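You operate a simulated robot arm through the tools that you are given. There is no shell and no other tool. Be economical: measure what you need, move in short steps, check, and stop when the job is done.

The job below is to be done with a simulated robot arm. You get a single attempt, and the scene is never put back.

TASK
Fetch the blue block and set it on the cream bench shelf. Then open the blue stand drawer, take the green arch from the right side of the stand drawer and leave it on top of the blue tape pack on the front half of the low blue table top and shut the drawer again. Keep to this order. Set down upright: green arch.

It is judged by the outcome, as a careful person would: the job done as asked, and still so three seconds after it is handed in. It fails if anything else is knocked over, pushed out of place, dropped, spilled or broken.

THE ROBOT
A 7-joint arm with a vacuum gripper on a trunk, on a base that drives. Base frame: it is fixed to the floor where the robot stands at the start and does not move with it; the origin is under the middle of the robot, x ahead of it, y to its left, z up. Units: mm, degrees, N and s.
Its first joint turns from -149.0 to 149.0 degrees. Places, roughly: blue block (6x6x5 cm) [500, 0, 900]; blue stand drawer [-1200, 1400, 800]; blue tape pack [500, 3500, 750]; cream bench shelf [600, 100, 300]; green arch [-1250, 1250, 750]. Payload 1.06 kg.
Tool frame: the origin (TCP) lies in the middle of the cups' lips, and z points out of the cups. The gripper has 1 cup of 24 mm across, covering 24 by 24 mm (tool x, y); the bellows give 8 mm. With the vacuum on, a cup seals on a smooth face that it is pressed against (1 to 4 N); it does not hold porous or soft things. The pull reaches 23 N.
Orientation is that of the tool frame in the base frame, as a unit quaternion [w, x, y, z]. With the cups facing straight down, the tool's x points along the base's -x, its y along +y and its z along -z.

THE INTERFACE
- The arm moves only by the tool arm_command. Its argument "plan" is text: rows parted by semicolons, each of 7 numbers parted by spaces: the turn, a rotation vector about the tool's x, y, z in degrees, then the shift along the tool's x, y, z in mm, then the vacuum: 1 switches it on, -1 off. In form: rx ry rz dx dy dz suction; .... A call has 1 to 12 rows; each row is the pose to reach, as a shift and turn from the pose commanded when the call began, along the tool's axes at that moment. Rows are played at 5 a second. More than 50 mm and 8.6 degrees between two rows, or a gripper value outside its range, and nothing of the call is played. Where a pose cannot be reached the arm comes as near as it can. A force on the tool above 40 N (or 10 N above the force at the start of the call, whichever is more), or a blocked arm, ends the call early, and 0.2 s more pass. The pull builds up within a second once a cup has sealed. Time passes only in rows, and 0.2 s behind the last, so rows that repeat a pose give it time. The reply holds the time, the measured pose of the TCP, the force on the tool along the base axes and the pull of the vacuum, in the units named above and with some noise, with the torque about the TCP (base axes, N m) and any sound that the robot's microphone picked up, and new pictures: "pictures" is both (left out), scene, wrist or none.
- Cameras (640 x 400 px; columns grow to the right, rows downward): "scene" is now at [-17.4, 245.7, 1443.2]; the picture's right is [0.94, -0.35, 0.00], its down [-0.26, -0.68, -0.69] and it looks along [0.24, 0.64, -0.73] (base axes); focal length 214 px, centre (320, 200). "wrist" rides on the gripper at [78, 19, -96] in the tool frame; the picture's right is [-0.24, 0.97, 0.00], its down [-0.71, -0.17, -0.69] and it looks along [-0.67, -0.16, 0.73] (tool axes); focal length 243 px, centre (320, 200). There is no depth. A picture from a camera that has moved, and an enlarged one, comes with that camera's place and axes in the base frame and with its lens.
- move_column(by): slides the trunk up (or, below 0, down) by that many mm; the arm and the scene camera ride with it, the base frame stays. It gives what a move gives, with no picture.
- steer(legs): drives the robot by 1 to 6 legs, each [ahead, turn to the left] in mm and degrees, along the robot's own axes; the way and the turn of a leg run together, so that a leg with both is an arc; at most 1500 mm and 180 degrees a leg. The arm and the cameras ride along, it lands a little off, and it stops where it bumps. It gives what a move gives, and a new picture of the scene camera.
- pan_tilt(pan, tilt): turns the head with the scene camera to pan (to the left, within 155 degrees either way) and tilt (down, from -29 to 69), counted from straight ahead of the robot. It gives what a move gives, and a new picture of the scene camera.
- enlarge(camera, box): a new picture of the part [left, top, right, bottom] of that camera's present view, enlarged. No time passes.
- finish_job(): hands the job in; it is judged then, once.

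Work in short steps. Places have to be worked out from the pictures, the camera data and where the tool is seen: move nearer, look again, correct. Check each grasp and each placing, and mend what went wrong. You have 165 turns and 260 pictures in all, those below and enlarged ones among them. Switch the vacuum off and draw the arm clear of the work before you hand the job in, unless the task says otherwise; then end with one line.

The tools are called as name(argument=value, ...) on one line, values as JSON. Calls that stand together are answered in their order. arm_command: Moves the arm, as the interface text tells. Its arguments: {"type":"object","properties":{"plan":{"type":"string"},"pictures":{"type":"string","enum":["both","scene","wrist","none"]}},"required":["plan"]} The other tools are called the same way: move_column (by) slides the trunk up or down; steer (legs) drives the base; pan_tilt (pan, tilt) turns the head that bears the scene camera; enlarge (camera, box) takes an enlarged picture of a part of a camera's view; finish_job () hands the job in.

At the start:

```text
t: 0.0
eef_pos: [112.4, 669.1, 1142.1]
ee_rot: [0.0, 0.0, 1.0, 0.003]
ft_force: [-0.1, 0.4, -0.4]
moment: [-0.04, -0.02, -0.02]
pull: 0.1
trunk travel left (down, up): [-510.0, 200.0]
robot x, y, heading: [-0.9, 2.4, 0.3]
head pan, tilt: [69.2, 46.5]
```

scene: 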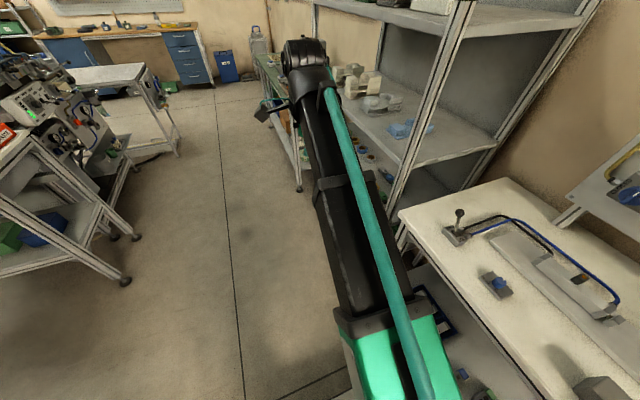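
wrist: 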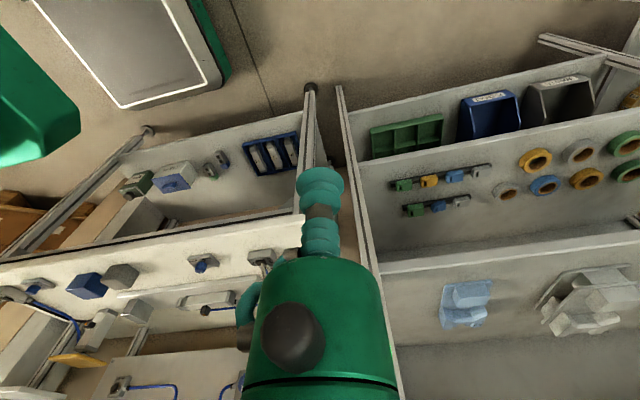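

The arm points to the left; I look ahead at the bench first to find the blue block and the shelf.

pan_tilt(pan=0, tilt=50)

```text
t: 1.4
eef_pos: [113.4, 669.0, 1141.7]
ee_rot: [0.0, 0.0, 1.0, 0.003]
ft_force: [-0.8, 0.8, -0.1]
moment: [-0.02, -0.02, 0.03]
pull: 0.1
trunk travel left (down, up): [-510.0, 200.0]
robot x, y, heading: [1.9, -1.2, 0.1]
head pan, tilt: [0.0, 50.0]
camera scene: at [31.2, 170.9, 1438.3], right [0.0, -1.0, 0.0], down [-0.77, 0.0, -0.64], along [0.64, 0.0, -0.77], focal length 214 px, centre (320, 200)
```

scene: 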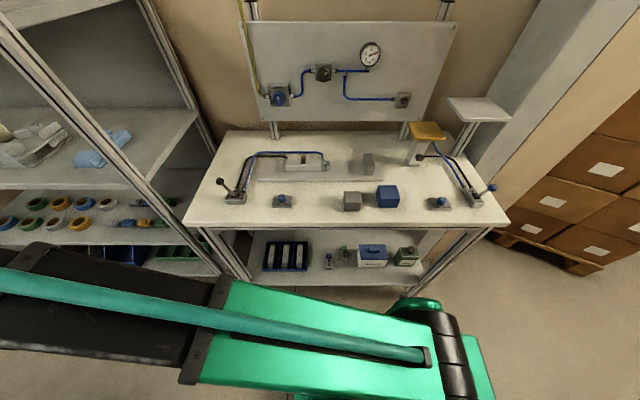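

The blue block is near (495, -55), and the front strip of the bench shelf is near x 410–490. Before backing up, I look behind.

pan_tilt(pan=150, tilt=35)

pan_tilt(pan=-130, tilt=40)

pan_tilt(pan=95, tilt=25)

```text
t: 3.8
eef_pos: [112.4, 669.8, 1141.0]
ee_rot: [0.0, 0.0, 1.0, 0.003]
ft_force: [0.9, 1.1, 0.2]
moment: [0.01, -0.02, 0.01]
pull: 0.1
trunk travel left (down, up): [-510.0, 200.0]
robot x, y, heading: [-2.6, 1.5, -0.2]
head pan, tilt: [150.0, 35.0]
camera scene: at [-122.0, 214.9, 1460.0], right [0.5, 0.87, 0.0], down [0.5, -0.29, -0.82], along [-0.71, 0.41, -0.57], focal length 214 px, centre (320, 200)
```

scene: 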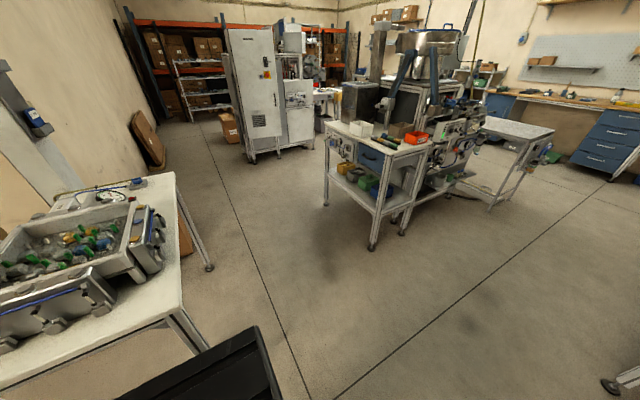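

```text
t: 7.6
eef_pos: [113.0, 669.7, 1141.8]
ee_rot: [0.0, 0.0, 1.0, 0.003]
ft_force: [0.7, -0.3, 0.3]
moment: [0.01, 0.01, 0.04]
pull: 0.1
trunk travel left (down, up): [-510.0, 200.0]
robot x, y, heading: [1.1, -0.4, -0.1]
head pan, tilt: [-130.0, 40.0]
camera scene: at [-100.4, 105.7, 1452.5], right [-0.77, 0.64, 0.0], down [0.41, 0.49, -0.77], along [-0.49, -0.59, -0.64], focal length 214 px, centre (320, 200)
```

scene: 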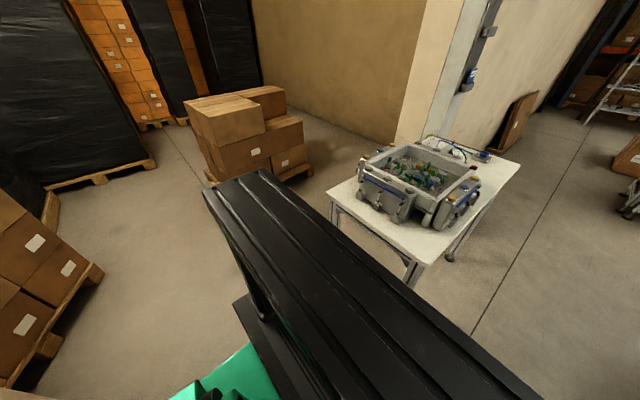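

```text
t: 10.8
eef_pos: [113.3, 669.6, 1141.3]
ee_rot: [0.0, 0.0, 1.0, 0.002]
ft_force: [0.5, -0.2, 0.1]
moment: [-0.02, 0.01, -0.02]
pull: 0.1
trunk travel left (down, up): [-510.0, 200.0]
robot x, y, heading: [0.7, -0.1, 0.0]
head pan, tilt: [95.0, 25.0]
camera scene: at [-53.8, 262.6, 1475.8], right [1.0, 0.09, 0.0], down [0.04, -0.42, -0.91], along [-0.08, 0.9, -0.42], focal length 214 px, centre (320, 200)
```

scene: 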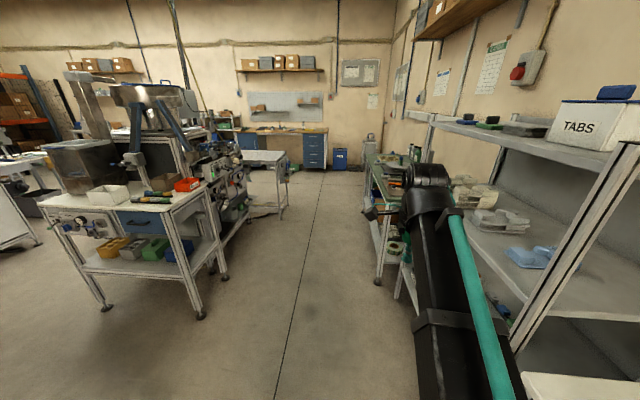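

The white table lies behind from about x=-690, so backing up 220 mm is safe. Then the arm swings to the front.

steer(legs=[[-220, 0]])

```text
t: 12.5
eef_pos: [-110.4, 668.6, 1140.2]
ee_rot: [0.0, -0.001, 1.0, 0.003]
ft_force: [0.5, -0.5, -0.1]
moment: [-0.01, 0.0, -0.01]
pull: 0.1
trunk travel left (down, up): [-510.0, 200.0]
robot x, y, heading: [-221.5, 2.0, -0.1]
head pan, tilt: [95.0, 25.0]
camera scene: at [-275.5, 262.6, 1475.8], right [1.0, 0.09, 0.0], down [0.04, -0.42, -0.91], along [-0.08, 0.9, -0.42], focal length 214 px, centre (320, 200)
```

scene: 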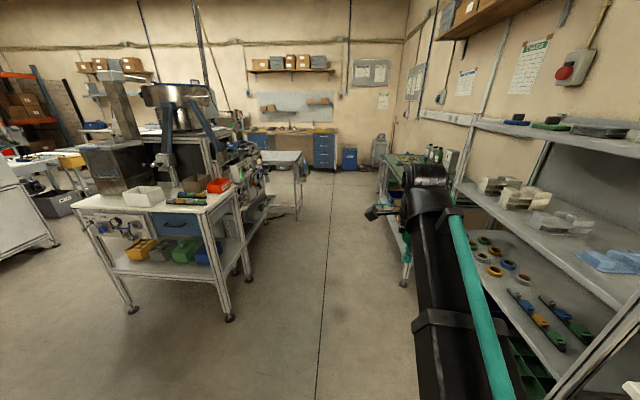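

The base is at (-221, 2). I swing the tool along an arc of 676 mm towards the front, at constant height, keeping clear of the shelf unit.

arm_command(plan="0 0 0 -46.8 -9.7 0 -1;0 0 0 -92.3 -22.3 0 -1;0 0 0 -136.8 -38 0 -1;0 0 0 -180 -56.9 0 -1;0 0 0 -221.9 -78.6 0 -1;0 0 0 -262.1 -103.3 0 -1;0 0 0 -300.5 -130.7 0 -1;0 0 0 -336.9 -160.7 0 -1;0 0 0 -371.2 -193.2 0 -1;0 0 0 -403 -228 0 -1;0 0 0 -432.4 -264.9 0 -1;0 0 0 -459.1 -303.8 0 -1", pictures="wrist")

pan_tilt(pan=0, tilt=45)

```text
t: 15.1
eef_pos: [353.8, 369.0, 1133.1]
ee_rot: [0.004, 0.0, 1.0, 0.005]
ft_force: [-0.5, -0.3, 0.4]
moment: [0.0, -0.01, 0.04]
pull: 0.0
out of reach, approached as far as the arm can: row 8, 9, 10, 11, 12
trunk travel left (down, up): [-510.0, 200.0]
robot x, y, heading: [-220.9, 0.6, -0.1]
head pan, tilt: [95.0, 25.0]
camera wrist: at [274.6, 385.2, 1227.6], right [0.23, 0.97, 0.01], down [0.7, -0.18, 0.69], along [0.67, -0.15, -0.72], focal length 243 px, centre (320, 200)
```

wrist: 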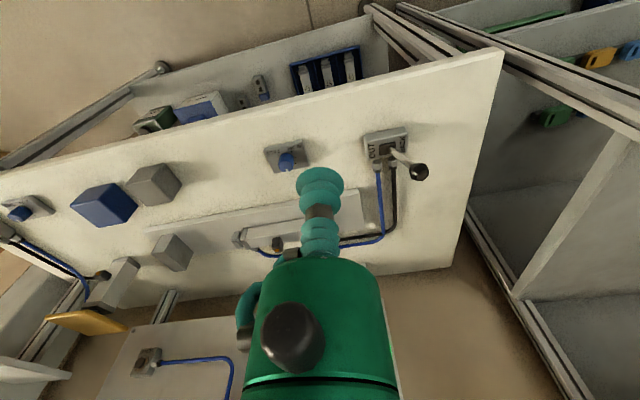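

```text
t: 16.8
eef_pos: [353.0, 368.8, 1132.5]
ee_rot: [0.004, 0.0, 1.0, 0.005]
ft_force: [0.4, 0.2, -0.3]
moment: [-0.01, -0.03, -0.02]
pull: 0.1
trunk travel left (down, up): [-510.0, 200.0]
robot x, y, heading: [-222.5, -0.5, 0.2]
head pan, tilt: [0.0, 45.0]
camera scene: at [-185.9, 170.8, 1445.3], right [0.0, -1.0, 0.0], down [-0.71, 0.0, -0.71], along [0.71, 0.0, -0.71], focal length 214 px, centre (320, 200)
```

scene: 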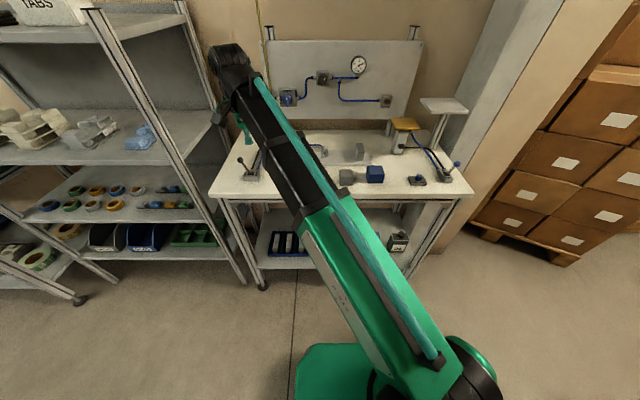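

The arm is within 8 mm of the commanded pose. I continue the swing a little lower towards the block.

arm_command(plan="0 0 0 -11 -46 5 -1;0 0 0 -31 -87 15 -1;0 0 0 -50 -130 25 -1;0 0 0 -65 -174 35 -1;0 0 0 -77 -219 45 -1;0 0 0 -86 -265 55 -1;0 0 0 -91 -312 65 -1;0 0 0 -94 -358 70 -1;0 0 0 -93 -405 75 -1;0 0 0 -93 -424 80 -1", pictures="both")

```text
t: 19.0
eef_pos: [446.6, -54.5, 1050.1]
ee_rot: [0.0, 0.0, 1.0, 0.003]
ft_force: [-0.6, -0.8, -0.4]
moment: [-0.03, 0.01, 0.0]
pull: 0.1
trunk travel left (down, up): [-510.0, 200.0]
robot x, y, heading: [-220.5, 0.5, 0.2]
head pan, tilt: [0.0, 45.0]
camera scene: at [-185.9, 170.4, 1445.3], right [0.0, -1.0, 0.0], down [-0.71, 0.0, -0.71], along [0.71, 0.0, -0.71], focal length 214 px, centre (320, 200)
camera wrist: at [368.2, -38.7, 1145.6], right [0.23, 0.97, 0.01], down [0.71, -0.17, 0.68], along [0.67, -0.16, -0.73], focal length 243 px, centre (320, 200)
```

scene: 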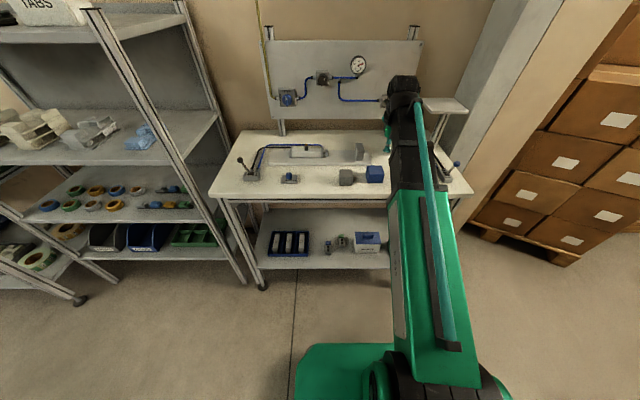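
wrist: 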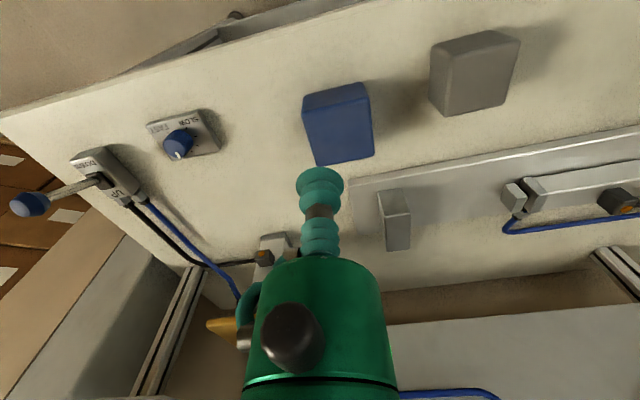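

The block's top centre is estimated at (495, -46, ~920). I move above it and descend to about 965, then look again.

arm_command(plan="0 0 0 -24 4 35 -1;0 0 0 -48 8 70 -1;0 0 0 -48 8 85 -1;0 0 0 -48 8 85 -1", pictures="both")

```text
t: 20.0
eef_pos: [496.5, -47.6, 966.2]
ee_rot: [0.0, 0.0, 1.0, 0.002]
ft_force: [0.5, 0.4, 0.8]
moment: [-0.03, -0.01, -0.01]
pull: 0.0
trunk travel left (down, up): [-510.0, 200.0]
robot x, y, heading: [-218.5, 0.4, 0.1]
head pan, tilt: [0.0, 45.0]
camera scene: at [-186.0, 170.7, 1445.3], right [0.0, -1.0, 0.0], down [-0.71, 0.0, -0.71], along [0.71, 0.0, -0.71], focal length 214 px, centre (320, 200)
camera wrist: at [416.9, -30.4, 1061.2], right [0.24, 0.97, 0.01], down [0.71, -0.17, 0.68], along [0.67, -0.16, -0.73], focal length 243 px, centre (320, 200)
```

scene: 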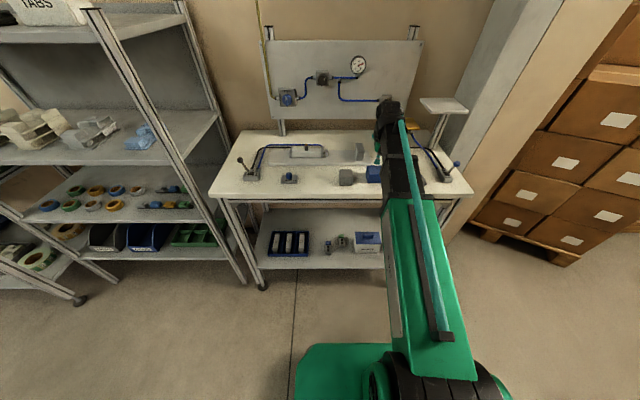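
wrist: 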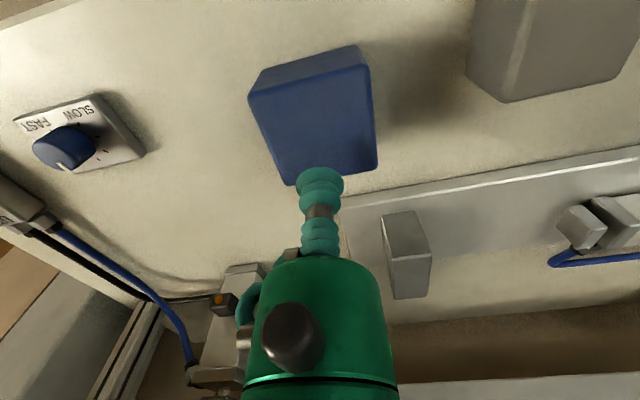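

The face size implies the top is near z≈930 and the centre near (484, -46). I shift 12 mm back and descend in small steps with the vacuum on.

arm_command(plan="0 0 0 12 1 10 1;0 0 0 12 1 22 1;0 0 0 12 1 28 1;0 0 0 12 1 32 1;0 0 0 12 1 32 1", pictures="wrist")

```text
t: 21.2
eef_pos: [483.6, -46.5, 935.7]
ee_rot: [0.002, 0.0, 1.0, 0.002]
ft_force: [10.3, -0.9, 30.8]
moment: [-0.05, 0.15, -0.01]
pull: 23.0
trunk travel left (down, up): [-510.0, 200.0]
robot x, y, heading: [-221.2, 4.2, -0.0]
head pan, tilt: [0.0, 45.0]
camera wrist: at [404.2, -28.9, 1030.9], right [0.24, 0.97, 0.01], down [0.71, -0.17, 0.69], along [0.67, -0.16, -0.73], focal length 243 px, centre (320, 200)
```

wrist: 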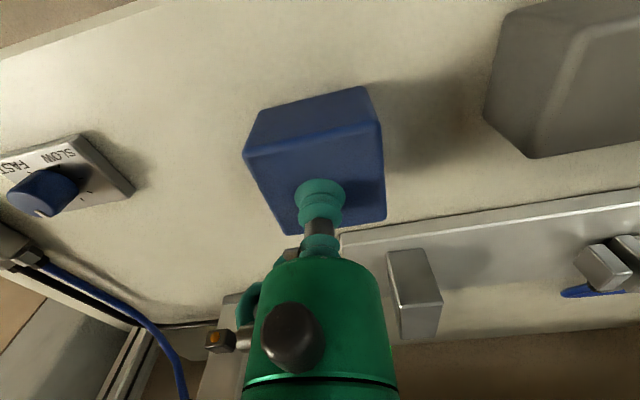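

Sealed with full pull. I lift 80 mm and check the hold.

arm_command(plan="0 0 0 0 0 -15 1;0 0 0 0 0 -40 1;0 0 0 0 0 -80 1;0 0 0 0 0 -80 1", pictures="wrist")

steer(legs=[[-70, 0]])

```text
t: 22.2
eef_pos: [482.3, -45.9, 1014.1]
ee_rot: [-0.001, 0.0, 1.0, 0.002]
ft_force: [-0.4, 1.0, -2.4]
moment: [0.0, -0.01, -0.01]
pull: 22.8
trunk travel left (down, up): [-510.0, 200.0]
robot x, y, heading: [-223.8, -2.0, 0.0]
head pan, tilt: [0.0, 45.0]
camera wrist: at [403.9, -28.6, 1108.8], right [0.24, 0.97, 0.01], down [0.71, -0.17, 0.68], along [0.67, -0.16, -0.73], focal length 243 px, centre (320, 200)
```

wrist: 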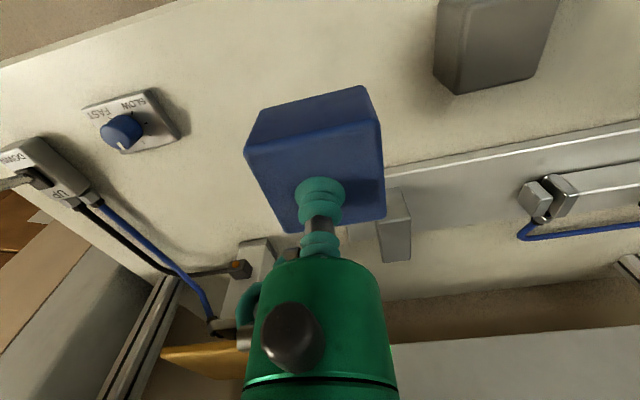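

```text
t: 23.2
eef_pos: [411.8, -46.6, 1013.2]
ee_rot: [0.0, 0.0, 1.0, 0.002]
ft_force: [-1.3, 0.4, -2.6]
moment: [0.0, -0.04, 0.0]
pull: 23.1
trunk travel left (down, up): [-510.0, 200.0]
robot x, y, heading: [-293.3, 1.5, -0.1]
head pan, tilt: [0.0, 45.0]
camera scene: at [-256.7, 170.7, 1445.3], right [0.0, -1.0, 0.0], down [-0.71, 0.0, -0.71], along [0.71, 0.0, -0.71], focal length 214 px, centre (320, 200)
```

scene: 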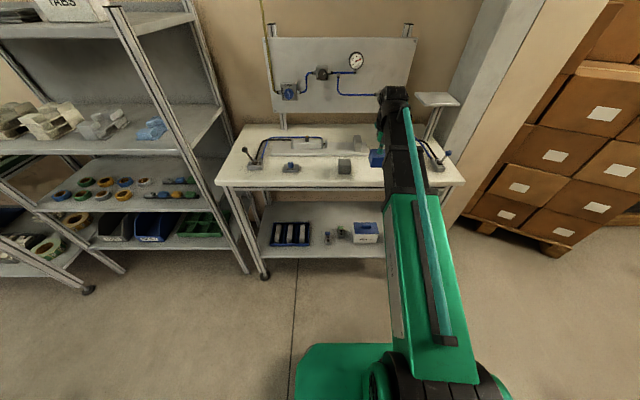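

The hold is good (about 0.2 kg). I draw the block back out over the front edge and to y≈80, ahead of lowering the trunk.

arm_command(plan="0 0 0 36 31 0 1;0 0 0 72 62 0 1;0 0 0 108 94 0 1;0 0 0 145 126 0 1;0 0 0 145 126 0 1", pictures="wrist")

move_column(by=-250)

pan_tilt(pan=0, tilt=35)

```text
t: 24.4
eef_pos: [266.5, 81.4, 1015.8]
ee_rot: [0.0, 0.0, 1.0, 0.003]
ft_force: [-0.4, -0.1, -2.0]
moment: [-0.03, 0.0, 0.02]
pull: 22.7
trunk travel left (down, up): [-510.0, 200.0]
robot x, y, heading: [-293.7, 0.7, 0.1]
head pan, tilt: [0.0, 45.0]
camera wrist: at [188.4, 99.0, 1110.0], right [0.24, 0.97, 0.0], down [0.71, -0.18, 0.68], along [0.67, -0.16, -0.73], focal length 243 px, centre (320, 200)
```

wrist: 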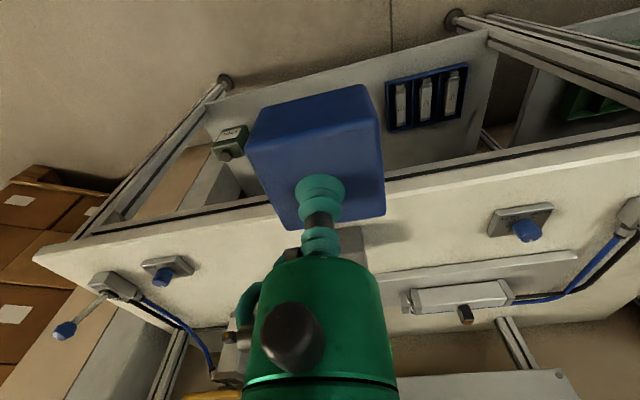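

```text
t: 27.0
eef_pos: [267.3, 81.3, 764.7]
ee_rot: [0.0, 0.001, 1.0, 0.002]
ft_force: [-0.5, -0.6, -2.0]
moment: [0.01, -0.04, 0.0]
pull: 22.5
trunk travel left (down, up): [-260.0, 450.0]
robot x, y, heading: [-290.9, 3.4, -0.3]
head pan, tilt: [0.0, 45.0]
```

```text
t: 27.8
eef_pos: [266.1, 81.6, 764.9]
ee_rot: [0.0, 0.0, 1.0, 0.003]
ft_force: [-0.4, -0.7, -2.5]
moment: [0.0, -0.02, 0.01]
pull: 23.0
trunk travel left (down, up): [-260.0, 450.0]
robot x, y, heading: [-294.5, -1.1, 0.1]
head pan, tilt: [0.0, 35.0]
camera scene: at [-249.5, 170.7, 1210.0], right [0.0, -1.0, 0.0], down [-0.57, 0.0, -0.82], along [0.82, 0.0, -0.57], focal length 214 px, centre (320, 200)
```

scene: 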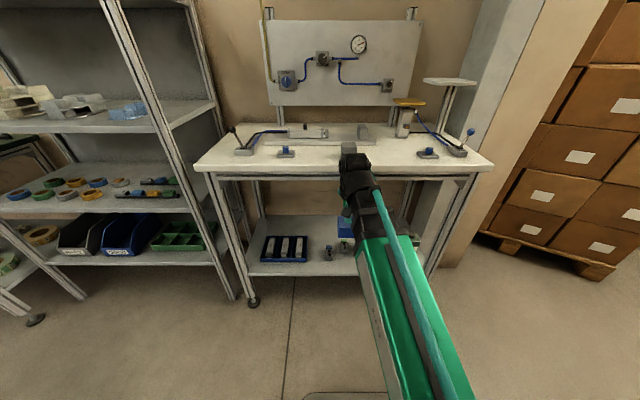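

The block hangs at the front of the bench. I lower the trunk further and look again to measure the shelf's height and edge.

move_column(by=-240)

arm_command(plan="0 0 0 0 0 0 1", pictures="both")

```text
t: 30.2
eef_pos: [266.8, 81.3, 524.9]
ee_rot: [0.0, -0.001, 1.0, 0.003]
ft_force: [0.1, -0.7, -1.9]
moment: [-0.02, -0.04, -0.01]
pull: 22.6
trunk travel left (down, up): [-20.0, 690.0]
robot x, y, heading: [-293.6, -2.5, -0.0]
head pan, tilt: [0.0, 35.0]
```

```text
t: 30.6
eef_pos: [266.7, 80.7, 524.9]
ee_rot: [0.0, 0.0, 1.0, 0.002]
ft_force: [0.2, -0.3, -1.5]
moment: [-0.02, -0.05, 0.0]
pull: 22.6
trunk travel left (down, up): [-20.0, 690.0]
robot x, y, heading: [-296.2, -1.6, 0.1]
head pan, tilt: [0.0, 35.0]
camera scene: at [-249.5, 170.7, 970.1], right [0.0, -1.0, 0.0], down [-0.57, 0.0, -0.82], along [0.82, 0.0, -0.57], focal length 214 px, centre (320, 200)
camera wrist: at [188.7, 98.6, 619.9], right [0.24, 0.97, 0.01], down [0.71, -0.17, 0.68], along [0.67, -0.16, -0.73], focal length 243 px, centre (320, 200)
```

scene: 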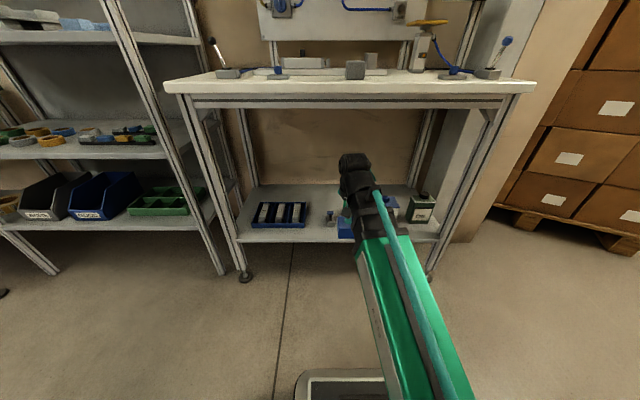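
wrist: 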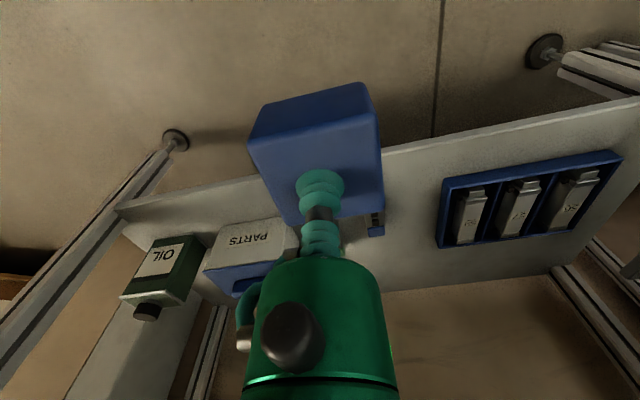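

From several views, the shelf is at z≈280 and its front edge at x≈422. Items sit at x>500, with the crate at y>237, so (465, 95) is free. I move in at a safe height.

arm_command(plan="0 0 0 -20 3 40 1;0 0 0 -45 6 80 1;0 0 0 -90 9 95 1;0 0 0 -135 12 100 1;0 0 0 -170 14 100 1;0 0 0 -198 14 100 1;0 0 0 -198 14 100 1", pictures="both")

```text
t: 32.2
eef_pos: [465.1, 95.7, 425.1]
ee_rot: [0.0, 0.0, 1.0, 0.002]
ft_force: [0.2, -0.8, -1.7]
moment: [-0.01, 0.0, 0.03]
pull: 23.5
trunk travel left (down, up): [-20.0, 690.0]
robot x, y, heading: [-291.6, -1.6, 0.1]
head pan, tilt: [0.0, 35.0]
camera scene: at [-249.5, 170.7, 970.1], right [0.0, -1.0, 0.0], down [-0.57, 0.0, -0.82], along [0.82, 0.0, -0.57], focal length 214 px, centre (320, 200)
camera wrist: at [386.0, 113.0, 519.9], right [0.24, 0.97, 0.01], down [0.71, -0.17, 0.68], along [0.67, -0.16, -0.73], focal length 243 px, centre (320, 200)
```

scene: 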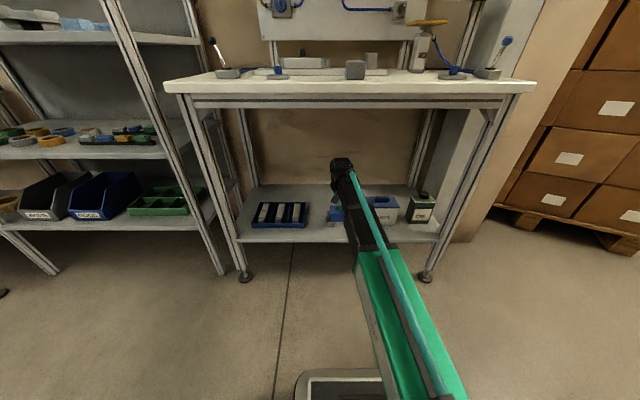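
wrist: 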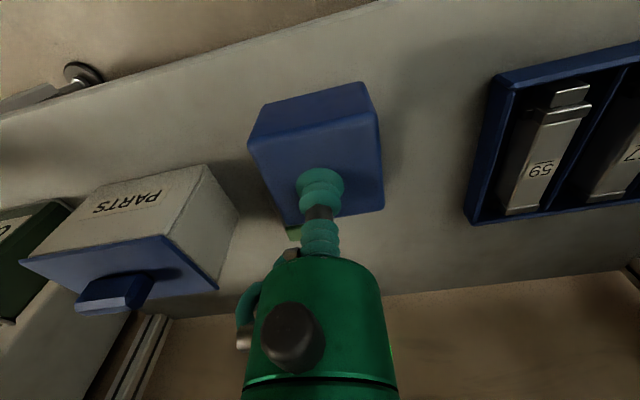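

The spot is clear on all sides. I descend in steps towards contact, which I expect near z≈330.

arm_command(plan="0 0 0 0 0 40 1;0 0 0 0 0 70 1;0 0 0 0 0 78 1;0 0 0 0 0 82 1;0 0 0 0 0 82 1", pictures="wrist")

```text
t: 32.9
eef_pos: [461.1, 95.0, 362.8]
ee_rot: [0.0, -0.001, 1.0, 0.003]
ft_force: [-10.0, -1.3, 23.9]
moment: [0.17, -0.47, 0.02]
pull: 22.8
trunk travel left (down, up): [-20.0, 690.0]
robot x, y, heading: [-292.1, 4.0, 0.0]
head pan, tilt: [0.0, 35.0]
stopped in row 3: the force on the tool passed its limit at 54 N (the readings are from after the stop); the commanded pose is now the measured one
camera wrist: at [382.7, 113.2, 457.8], right [0.24, 0.97, 0.0], down [0.71, -0.17, 0.68], along [0.67, -0.16, -0.73], focal length 243 px, centre (320, 200)
```

wrist: 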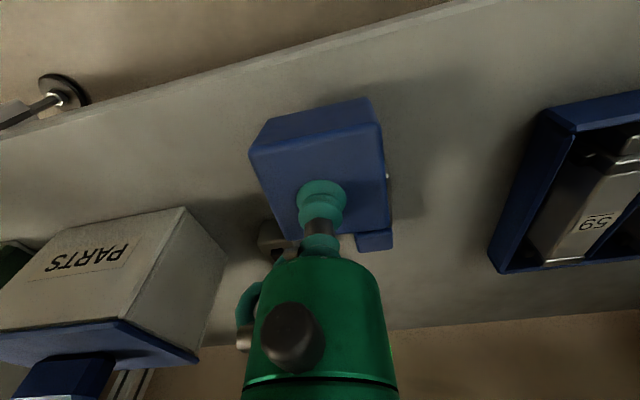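

Contact came earlier than expected, and a small blue-and-silver item peeks out behind the block. I raise the block and look closer.

arm_command(plan="0 0 0 0 0 -20 1;0 0 0 40 0 -55 1;0 0 0 85 0 -55 1;0 0 0 85 0 -55 1", pictures="both")

enlarge(camera="scene", box=[230, 140, 450, 270])

```text
refused: row 2 steps farther than a row can; nothing moved
```

```text
2.91 times, centred on (340, 205) of scene
camera zoom: at [-251.4, 170.4, 970.7], right [0.0, -1.0, 0.0], down [-0.57, 0.0, -0.82], along [0.82, 0.0, -0.57], focal length 624 px, centre (262, 186)
```

zoom: 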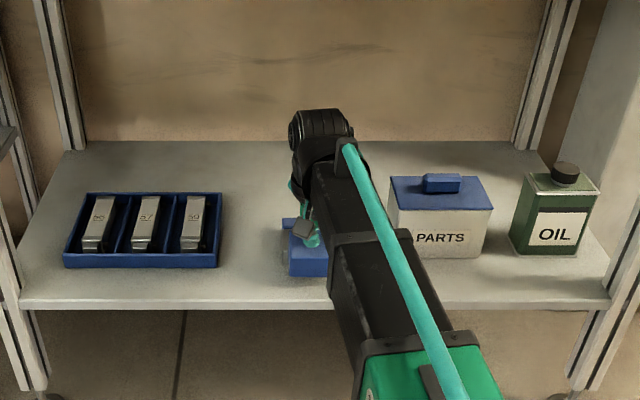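

A blue item is right behind the block's left side. I lift and pull back in smaller steps.

arm_command(plan="0 0 0 0 0 -20 1;0 0 0 0 0 -55 1;0 0 0 40 0 -60 1;0 0 0 85 0 -60 1;0 0 0 130 0 -60 1;0 0 0 130 0 -60 1", pictures="wrist")

enlarge(camera="scene", box=[230, 140, 450, 270])

```text
t: 34.3
eef_pos: [331.1, 95.7, 421.2]
ee_rot: [-0.001, 0.0, 1.0, 0.003]
ft_force: [0.7, 0.4, -2.0]
moment: [-0.03, -0.04, 0.01]
pull: 22.4
trunk travel left (down, up): [-20.0, 690.0]
robot x, y, heading: [-290.4, 0.3, 0.1]
head pan, tilt: [0.0, 35.0]
camera wrist: at [254.0, 112.4, 515.6], right [0.24, 0.97, 0.0], down [0.71, -0.17, 0.68], along [0.66, -0.16, -0.73], focal length 243 px, centre (320, 200)
```

wrist: 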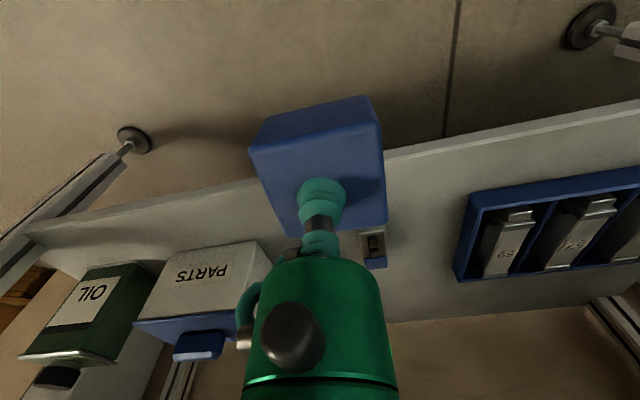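

```text
2.91 times, centred on (340, 205) of scene
camera zoom: at [-249.5, 170.7, 970.1], right [0.0, -1.0, 0.0], down [-0.57, 0.0, -0.82], along [0.82, 0.0, -0.57], focal length 624 px, centre (262, 186)
```

zoom: 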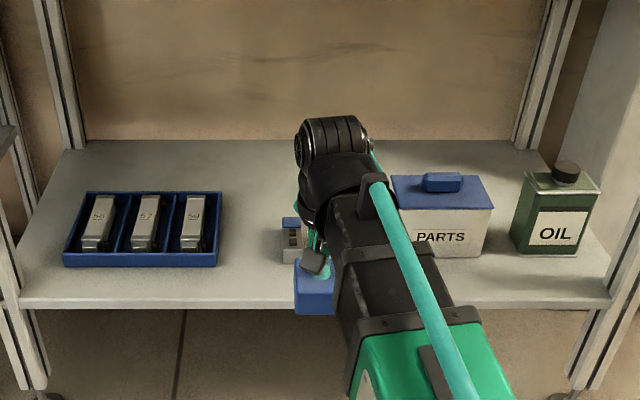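

The item stands upright at about x 487, y 103–138, so my spot was too far back; the shelf is probably at z≈312. I choose a freer strip in front of the PARTS box, at (440, -100), and look there from a raised pose.

arm_command(plan="0 0 0 0 -49 0 1;0 0 0 0 -98 0 1;0 0 0 0 -147 0 1;0 0 0 0 -196 0 1;0 0 0 -40 -196 0 1;0 0 0 -75 -196 0 1;0 0 0 -75 -196 0 1", pictures="both")

enlarge(camera="scene", box=[230, 140, 450, 270])

```text
t: 35.9
eef_pos: [407.8, -100.2, 417.7]
ee_rot: [-0.001, 0.0, 1.0, 0.004]
ft_force: [0.1, 0.0, -2.2]
moment: [0.01, -0.08, 0.03]
pull: 23.0
trunk travel left (down, up): [-20.0, 690.0]
robot x, y, heading: [-289.5, 2.7, 0.1]
head pan, tilt: [0.0, 35.0]
camera scene: at [-249.5, 170.6, 970.1], right [0.0, -1.0, 0.0], down [-0.57, 0.0, -0.82], along [0.82, 0.0, -0.57], focal length 214 px, centre (320, 200)
camera wrist: at [329.3, -82.9, 513.3], right [0.24, 0.97, 0.0], down [0.71, -0.17, 0.68], along [0.66, -0.16, -0.73], focal length 243 px, centre (320, 200)
```

scene: 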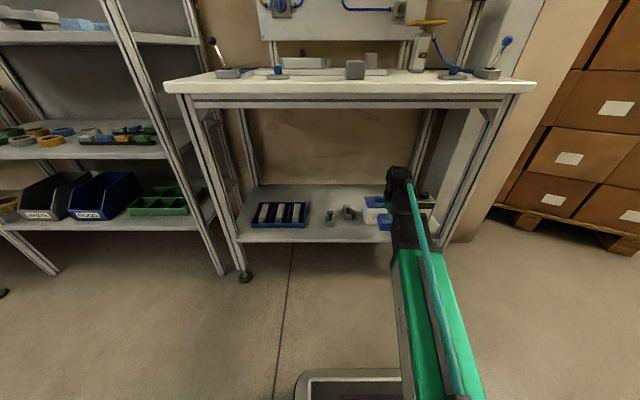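
wrist: 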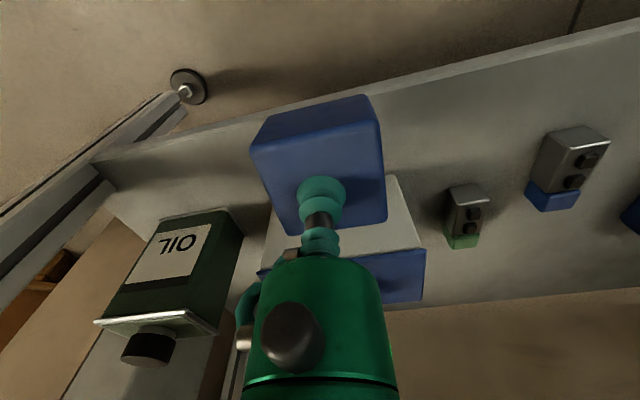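

```text
2.91 times, centred on (340, 205) of scene
camera zoom: at [-249.5, 170.6, 970.1], right [0.0, -1.0, 0.0], down [-0.57, 0.0, -0.82], along [0.82, 0.0, -0.57], focal length 624 px, centre (262, 186)
```

zoom: 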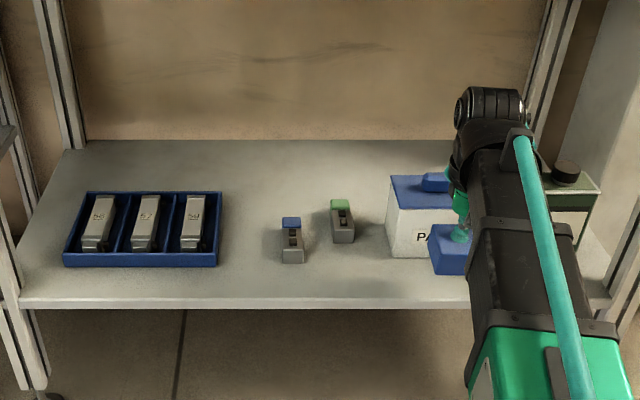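

Both small terminals stand undisturbed. With the shelf edge near x=410 and the PARTS front near x=498, I place at (448, -100) with a gentle descent.

arm_command(plan="0 0 0 -40 0 0 1;0 0 0 -40 0 30 1;0 0 0 -40 0 44 1;0 0 0 -40 0 48 1;0 0 0 -40 0 51 1;0 0 0 -40 0 53 1;0 0 0 -40 0 53 1", pictures="both")

```text
t: 37.5
eef_pos: [446.7, -100.1, 364.5]
ee_rot: [-0.001, 0.0, 1.0, 0.002]
ft_force: [0.1, 0.2, -1.7]
moment: [0.02, -0.03, -0.03]
pull: 22.3
trunk travel left (down, up): [-20.0, 690.0]
robot x, y, heading: [-295.9, 3.8, -0.0]
head pan, tilt: [0.0, 35.0]
camera scene: at [-249.5, 170.6, 970.1], right [0.0, -1.0, 0.0], down [-0.57, 0.0, -0.82], along [0.82, 0.0, -0.57], focal length 214 px, centre (320, 200)
camera wrist: at [369.5, -82.6, 460.5], right [0.24, 0.97, 0.0], down [0.71, -0.17, 0.68], along [0.66, -0.16, -0.73], focal length 243 px, centre (320, 200)
```

scene: 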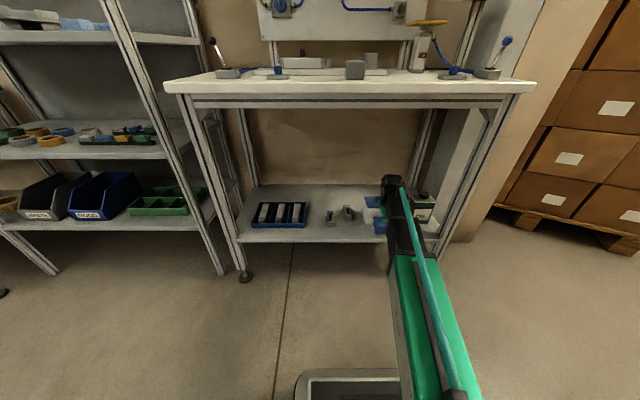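
wrist: 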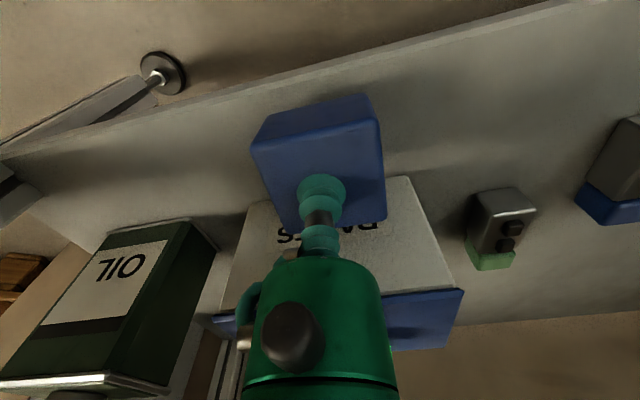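

No contact yet at 364. I go on down in fine steps.

arm_command(plan="0 0 0 0 0 3 1;0 0 0 0 0 6 1;0 0 0 0 0 9 1;0 0 0 0 0 12 1;0 0 0 0 0 12 1", pictures="none")

```text
t: 38.7
eef_pos: [447.5, -99.9, 354.2]
ee_rot: [-0.002, 0.0, 1.0, 0.002]
ft_force: [0.7, -0.7, -2.2]
moment: [0.0, -0.02, 0.01]
pull: 23.0
trunk travel left (down, up): [-20.0, 690.0]
robot x, y, heading: [-289.7, -0.6, -0.1]
head pan, tilt: [0.0, 35.0]
```

Still free at 354; continuing.

arm_command(plan="0 0 0 0 0 3 1;0 0 0 0 0 6 1;0 0 0 0 0 9 1;0 0 0 0 0 12 1;0 0 0 0 0 12 1", pictures="none")

```text
t: 39.9
eef_pos: [446.6, -100.9, 343.2]
ee_rot: [0.0, 0.0, 1.0, 0.002]
ft_force: [5.3, 0.5, 15.4]
moment: [-0.14, 0.22, 0.03]
pull: 23.1
trunk travel left (down, up): [-20.0, 690.0]
robot x, y, heading: [-297.4, 2.0, 0.2]
head pan, tilt: [0.0, 35.0]
```

There is contact at 343 (15 N), so the shelf is at z≈297. I release, ease up and check.

arm_command(plan="0 0 0 0 0 -4 -1;0 0 0 0 0 -4 -1;0 0 0 0 0 -4 -1;0 0 0 0 0 -4 -1;0 0 0 0 0 -15 -1;0 0 0 0 0 -50 -1;0 0 0 0 0 -70 -1", pictures="wrist")

```text
t: 41.5
eef_pos: [447.9, -101.4, 410.8]
ee_rot: [-0.001, 0.0, 1.0, 0.002]
ft_force: [0.5, 0.4, -0.6]
moment: [-0.03, 0.02, 0.01]
pull: 0.0
trunk travel left (down, up): [-20.0, 690.0]
robot x, y, heading: [-291.9, 2.1, 0.1]
head pan, tilt: [0.0, 35.0]
camera wrist: at [369.3, -83.8, 506.6], right [0.24, 0.97, 0.0], down [0.71, -0.17, 0.68], along [0.66, -0.16, -0.73], focal length 243 px, centre (320, 200)
```

wrist: 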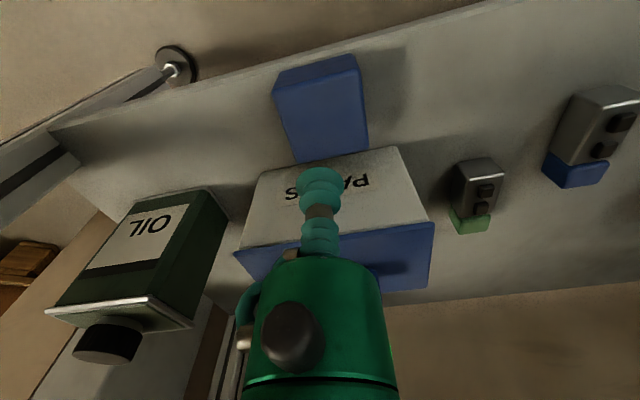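

The block stands on the shelf. I check how near it is to the shelf's front edge.

enlarge(camera="wrist", box=[220, 20, 420, 145])

```text
3.20 times, centred on (320, 82) of wrist
camera zoom: at [369.3, -83.8, 506.6], right [0.24, 0.97, 0.0], down [0.71, -0.17, 0.68], along [0.66, -0.16, -0.73], focal length 776 px, centre (320, 576)
```

zoom: 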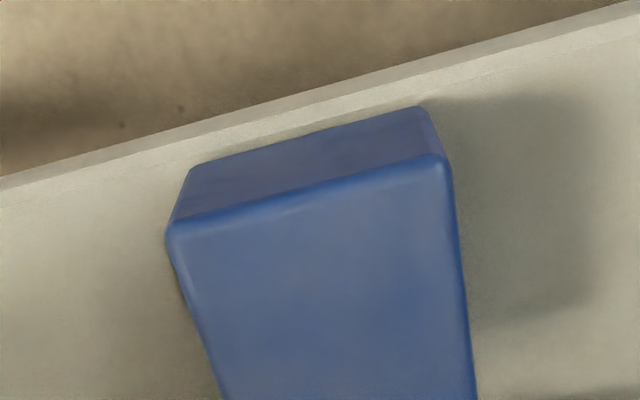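

The block sits fully on the shelf. I withdraw the arm from under the bench and raise the trunk.

arm_command(plan="0 0 0 45 0 0 -1;0 0 0 90 20 0 -1;0 0 0 135 50 0 -1;0 0 0 170 80 0 -1;0 0 0 178 100 0 -1;0 0 0 178 100 0 -1", pictures="none")

move_column(by=490)

pan_tilt(pan=-20, tilt=50)

```text
refused: row 3 steps farther than a row can; nothing moved
```

```text
refused: 490 is not a number from -400 to 400
```

```text
t: 42.3
eef_pos: [447.1, -102.4, 412.4]
ee_rot: [-0.001, 0.0, 1.0, 0.003]
ft_force: [-0.8, 0.2, 0.0]
moment: [-0.04, -0.02, 0.01]
pull: 0.0
trunk travel left (down, up): [-20.0, 690.0]
robot x, y, heading: [-291.1, -1.2, 0.1]
head pan, tilt: [-20.0, 50.0]
camera scene: at [-265.2, 144.3, 948.4], right [-0.34, -0.94, 0.0], down [-0.72, 0.26, -0.64], along [0.6, -0.22, -0.77], focal length 214 px, centre (320, 200)
```

scene: 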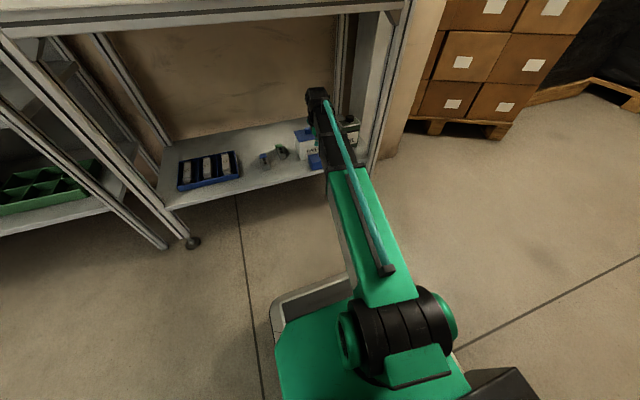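

Both moves were refused, so the arm is still where it was. I withdraw with shorter steps before raising anything.

arm_command(plan="0 0 0 45 0 0 -1;0 0 0 88 15 0 -1;0 0 0 128 40 0 -1;0 0 0 160 70 0 -1;0 0 0 178 100 0 -1;0 0 0 178 100 0 -1", pictures="none")

```text
t: 43.7
eef_pos: [268.0, 1.0, 412.7]
ee_rot: [-0.001, 0.0, 1.0, 0.002]
ft_force: [0.0, 0.3, 0.2]
moment: [0.01, -0.03, -0.01]
pull: 0.1
trunk travel left (down, up): [-20.0, 690.0]
robot x, y, heading: [-292.9, 3.8, -0.0]
head pan, tilt: [-20.0, 50.0]
```

The arm is clear of the bench, so I raise the trunk.

move_column(by=400)

move_column(by=200)

steer(legs=[[50, 0], [0, 90], [440, 0]])

```text
t: 47.5
eef_pos: [268.3, -0.8, 812.3]
ee_rot: [-0.001, 0.0, 1.0, 0.002]
ft_force: [0.2, -0.2, -0.4]
moment: [-0.03, 0.05, -0.02]
pull: 0.1
trunk travel left (down, up): [-420.0, 290.0]
robot x, y, heading: [-289.9, -1.6, -0.2]
head pan, tilt: [-20.0, 50.0]
```

```text
t: 49.7
eef_pos: [269.5, 0.7, 1012.0]
ee_rot: [-0.001, 0.001, 1.0, 0.002]
ft_force: [0.0, -0.6, 0.3]
moment: [-0.03, -0.01, 0.0]
pull: 0.1
trunk travel left (down, up): [-620.0, 90.0]
robot x, y, heading: [-292.0, 3.2, 0.0]
head pan, tilt: [-20.0, 50.0]
```

```text
t: 56.8
eef_pos: [-260.4, 1000.2, 1013.1]
ee_rot: [0.001, 0.714, -0.701, -0.001]
ft_force: [-0.1, 0.3, -0.7]
moment: [0.0, 0.01, 0.0]
pull: 0.1
trunk travel left (down, up): [-620.0, 90.0]
robot x, y, heading: [-253.3, 436.8, 91.0]
head pan, tilt: [-20.0, 50.0]
camera scene: at [-395.9, 464.9, 1548.3], right [0.95, -0.32, 0.0], down [-0.25, -0.72, -0.64], along [0.21, 0.61, -0.77], focal length 214 px, centre (320, 200)
```

scene: 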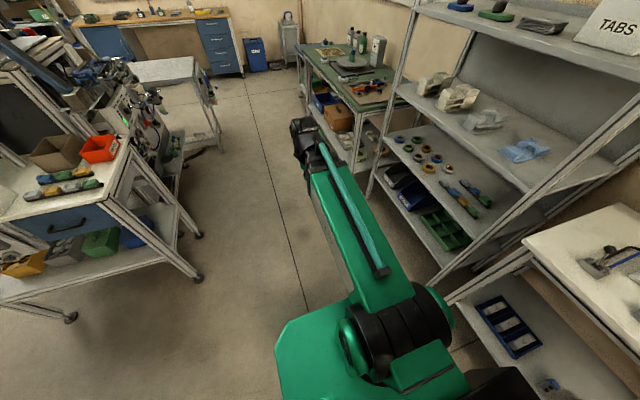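

The map fits: the stand's front is at y≈1285, with the drawer around x≈-1246. I drive to about (-1240, 480), facing +y.

steer(legs=[[45, 0], [0, 89], [985, 0], [0, -90]])

pan_tilt(pan=0, tilt=40)

```text
t: 70.0
eef_pos: [-1230.9, 1047.6, 1011.4]
ee_rot: [-0.002, -0.703, 0.711, 0.001]
ft_force: [-1.5, -0.1, -0.4]
moment: [-0.02, -0.02, 0.01]
pull: 0.1
trunk travel left (down, up): [-620.0, 90.0]
robot x, y, heading: [-1238.4, 487.6, 89.4]
head pan, tilt: [-20.0, 50.0]
camera scene: at [-1380.5, 515.3, 1548.4], right [0.94, -0.35, 0.0], down [-0.27, -0.72, -0.64], along [0.23, 0.6, -0.77], focal length 214 px, centre (320, 200)
```

scene: 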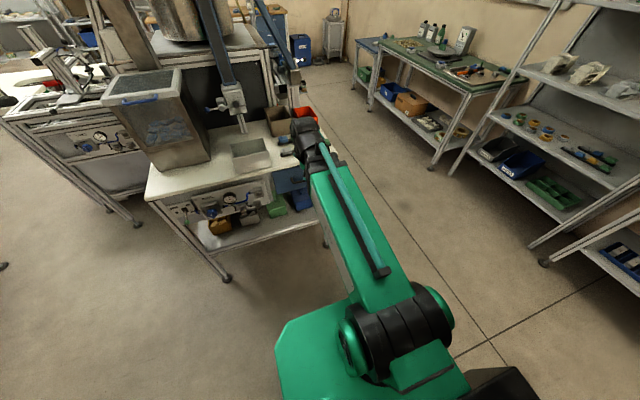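

```text
t: 70.8
eef_pos: [-1230.5, 1048.2, 1011.9]
ee_rot: [-0.002, -0.703, 0.711, 0.001]
ft_force: [-0.3, 0.1, 0.3]
moment: [-0.01, 0.02, 0.04]
pull: 0.1
trunk travel left (down, up): [-620.0, 90.0]
robot x, y, heading: [-1235.5, 484.3, 89.5]
head pan, tilt: [0.0, 40.0]
camera scene: at [-1406.8, 528.2, 1562.5], right [1.0, -0.01, 0.0], down [-0.01, -0.64, -0.77], along [0.01, 0.77, -0.64], focal length 214 px, centre (320, 200)
```

scene: 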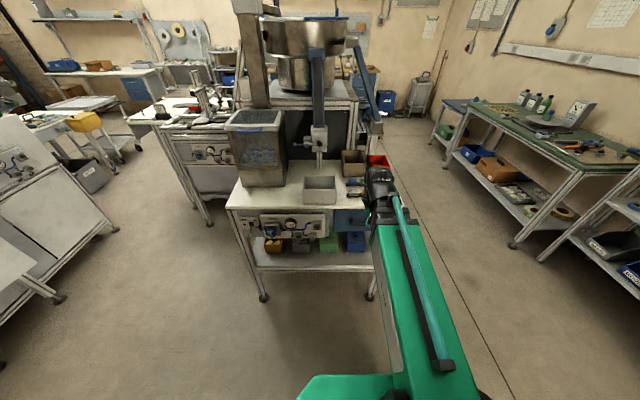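

The drawer is partly hidden behind the arm. I look with the wrist camera.

arm_command(plan="0 0 0 0 0 0 -1", pictures="wrist")

enlarge(camera="scene", box=[220, 150, 420, 275])

```text
t: 71.2
eef_pos: [-1231.4, 1047.5, 1013.2]
ee_rot: [-0.002, -0.704, 0.71, 0.0]
ft_force: [-0.1, 0.4, -0.3]
moment: [0.02, -0.01, 0.0]
pull: 0.1
trunk travel left (down, up): [-620.0, 90.0]
robot x, y, heading: [-1239.7, 484.8, 89.5]
head pan, tilt: [0.0, 40.0]
camera wrist: at [-1250.1, 968.7, 1107.8], right [-0.97, 0.24, 0.0], down [0.18, 0.71, 0.68], along [0.16, 0.66, -0.73], focal length 243 px, centre (320, 200)
```

wrist: 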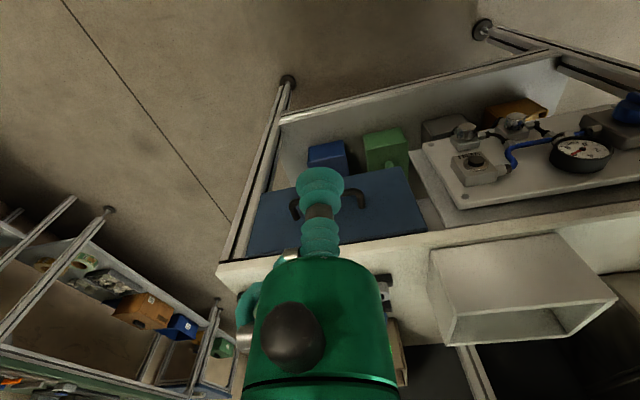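

```text
3.20 times, centred on (320, 212) of scene
camera zoom: at [-1406.8, 528.2, 1562.5], right [1.0, -0.01, 0.0], down [-0.01, -0.64, -0.77], along [0.01, 0.77, -0.64], focal length 686 px, centre (320, 160)
```

zoom: 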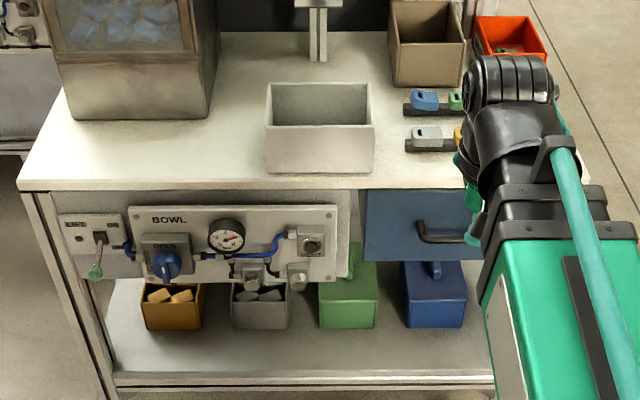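

The drawer face spans x≈-1345..-1040 and z≈710..868 at y≈1285. Its bow handle is centred near x=-1195, z=795. I plan to pull by suction just below the handle, so I lower the trunk and turn the tool horizontal.

move_column(by=-200)

arm_command(plan="0 -8 0 -10 -3 4 -1;0 -16 0 -20 -6 8 -1;0 -24 0 -30 -9 12 -1;0 -32 0 -40 -12 16 -1;0 -40 0 -50 -15 20 -1;0 -48 0 -60 -18 24 -1;0 -56 0 -70 -21 28 -1;0 -64 0 -80 -24 32 -1;0 -72 0 -90 -27 36 -1;0 -80 0 -100 -30 40 -1;0 -88 0 -105 -35 45 -1;0 -90 0 -110 -39 50 -1", pictures="both")

```text
t: 73.4
eef_pos: [-1230.7, 1047.3, 811.7]
ee_rot: [-0.002, -0.703, 0.711, 0.001]
ft_force: [0.1, -0.4, -0.2]
moment: [0.03, 0.02, 0.0]
pull: 0.1
trunk travel left (down, up): [-420.0, 290.0]
robot x, y, heading: [-1235.0, 487.7, 89.4]
head pan, tilt: [0.0, 40.0]
```

```text
t: 76.2
eef_pos: [-1229.8, 1175.0, 718.0]
ee_rot: [-0.442, 0.636, -0.424, -0.469]
ft_force: [0.0, -0.2, -0.4]
moment: [0.02, 0.0, -0.01]
pull: 0.0
out of reach, approached as far as the arm can: row 2, 3, 4, 5, 6, 7, 8, 9, 10, 11, 12
trunk travel left (down, up): [-420.0, 290.0]
robot x, y, heading: [-1240.4, 485.0, 89.5]
head pan, tilt: [0.0, 40.0]
stopped in row 12: the arm was blocked; the commanded pose is now the measured one
camera scene: at [-1406.8, 528.3, 1362.5], right [1.0, -0.01, 0.0], down [-0.01, -0.64, -0.77], along [0.01, 0.77, -0.64], focal length 214 px, centre (320, 200)
camera wrist: at [-1210.9, 1067.4, 655.0], right [-0.97, -0.21, 0.07], down [0.17, -0.53, 0.83], along [-0.14, 0.82, 0.55], focal length 243 px, centre (320, 200)
```

scene: 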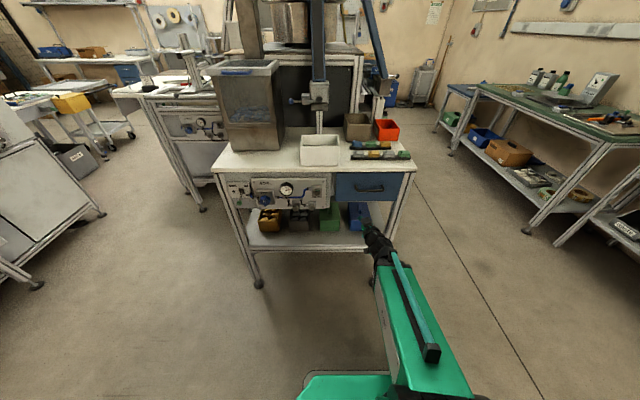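
wrist: 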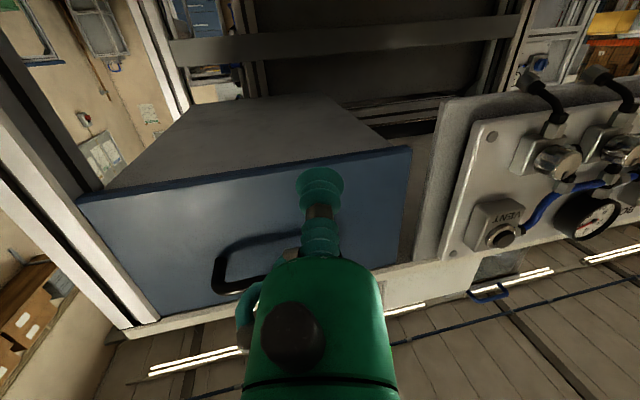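

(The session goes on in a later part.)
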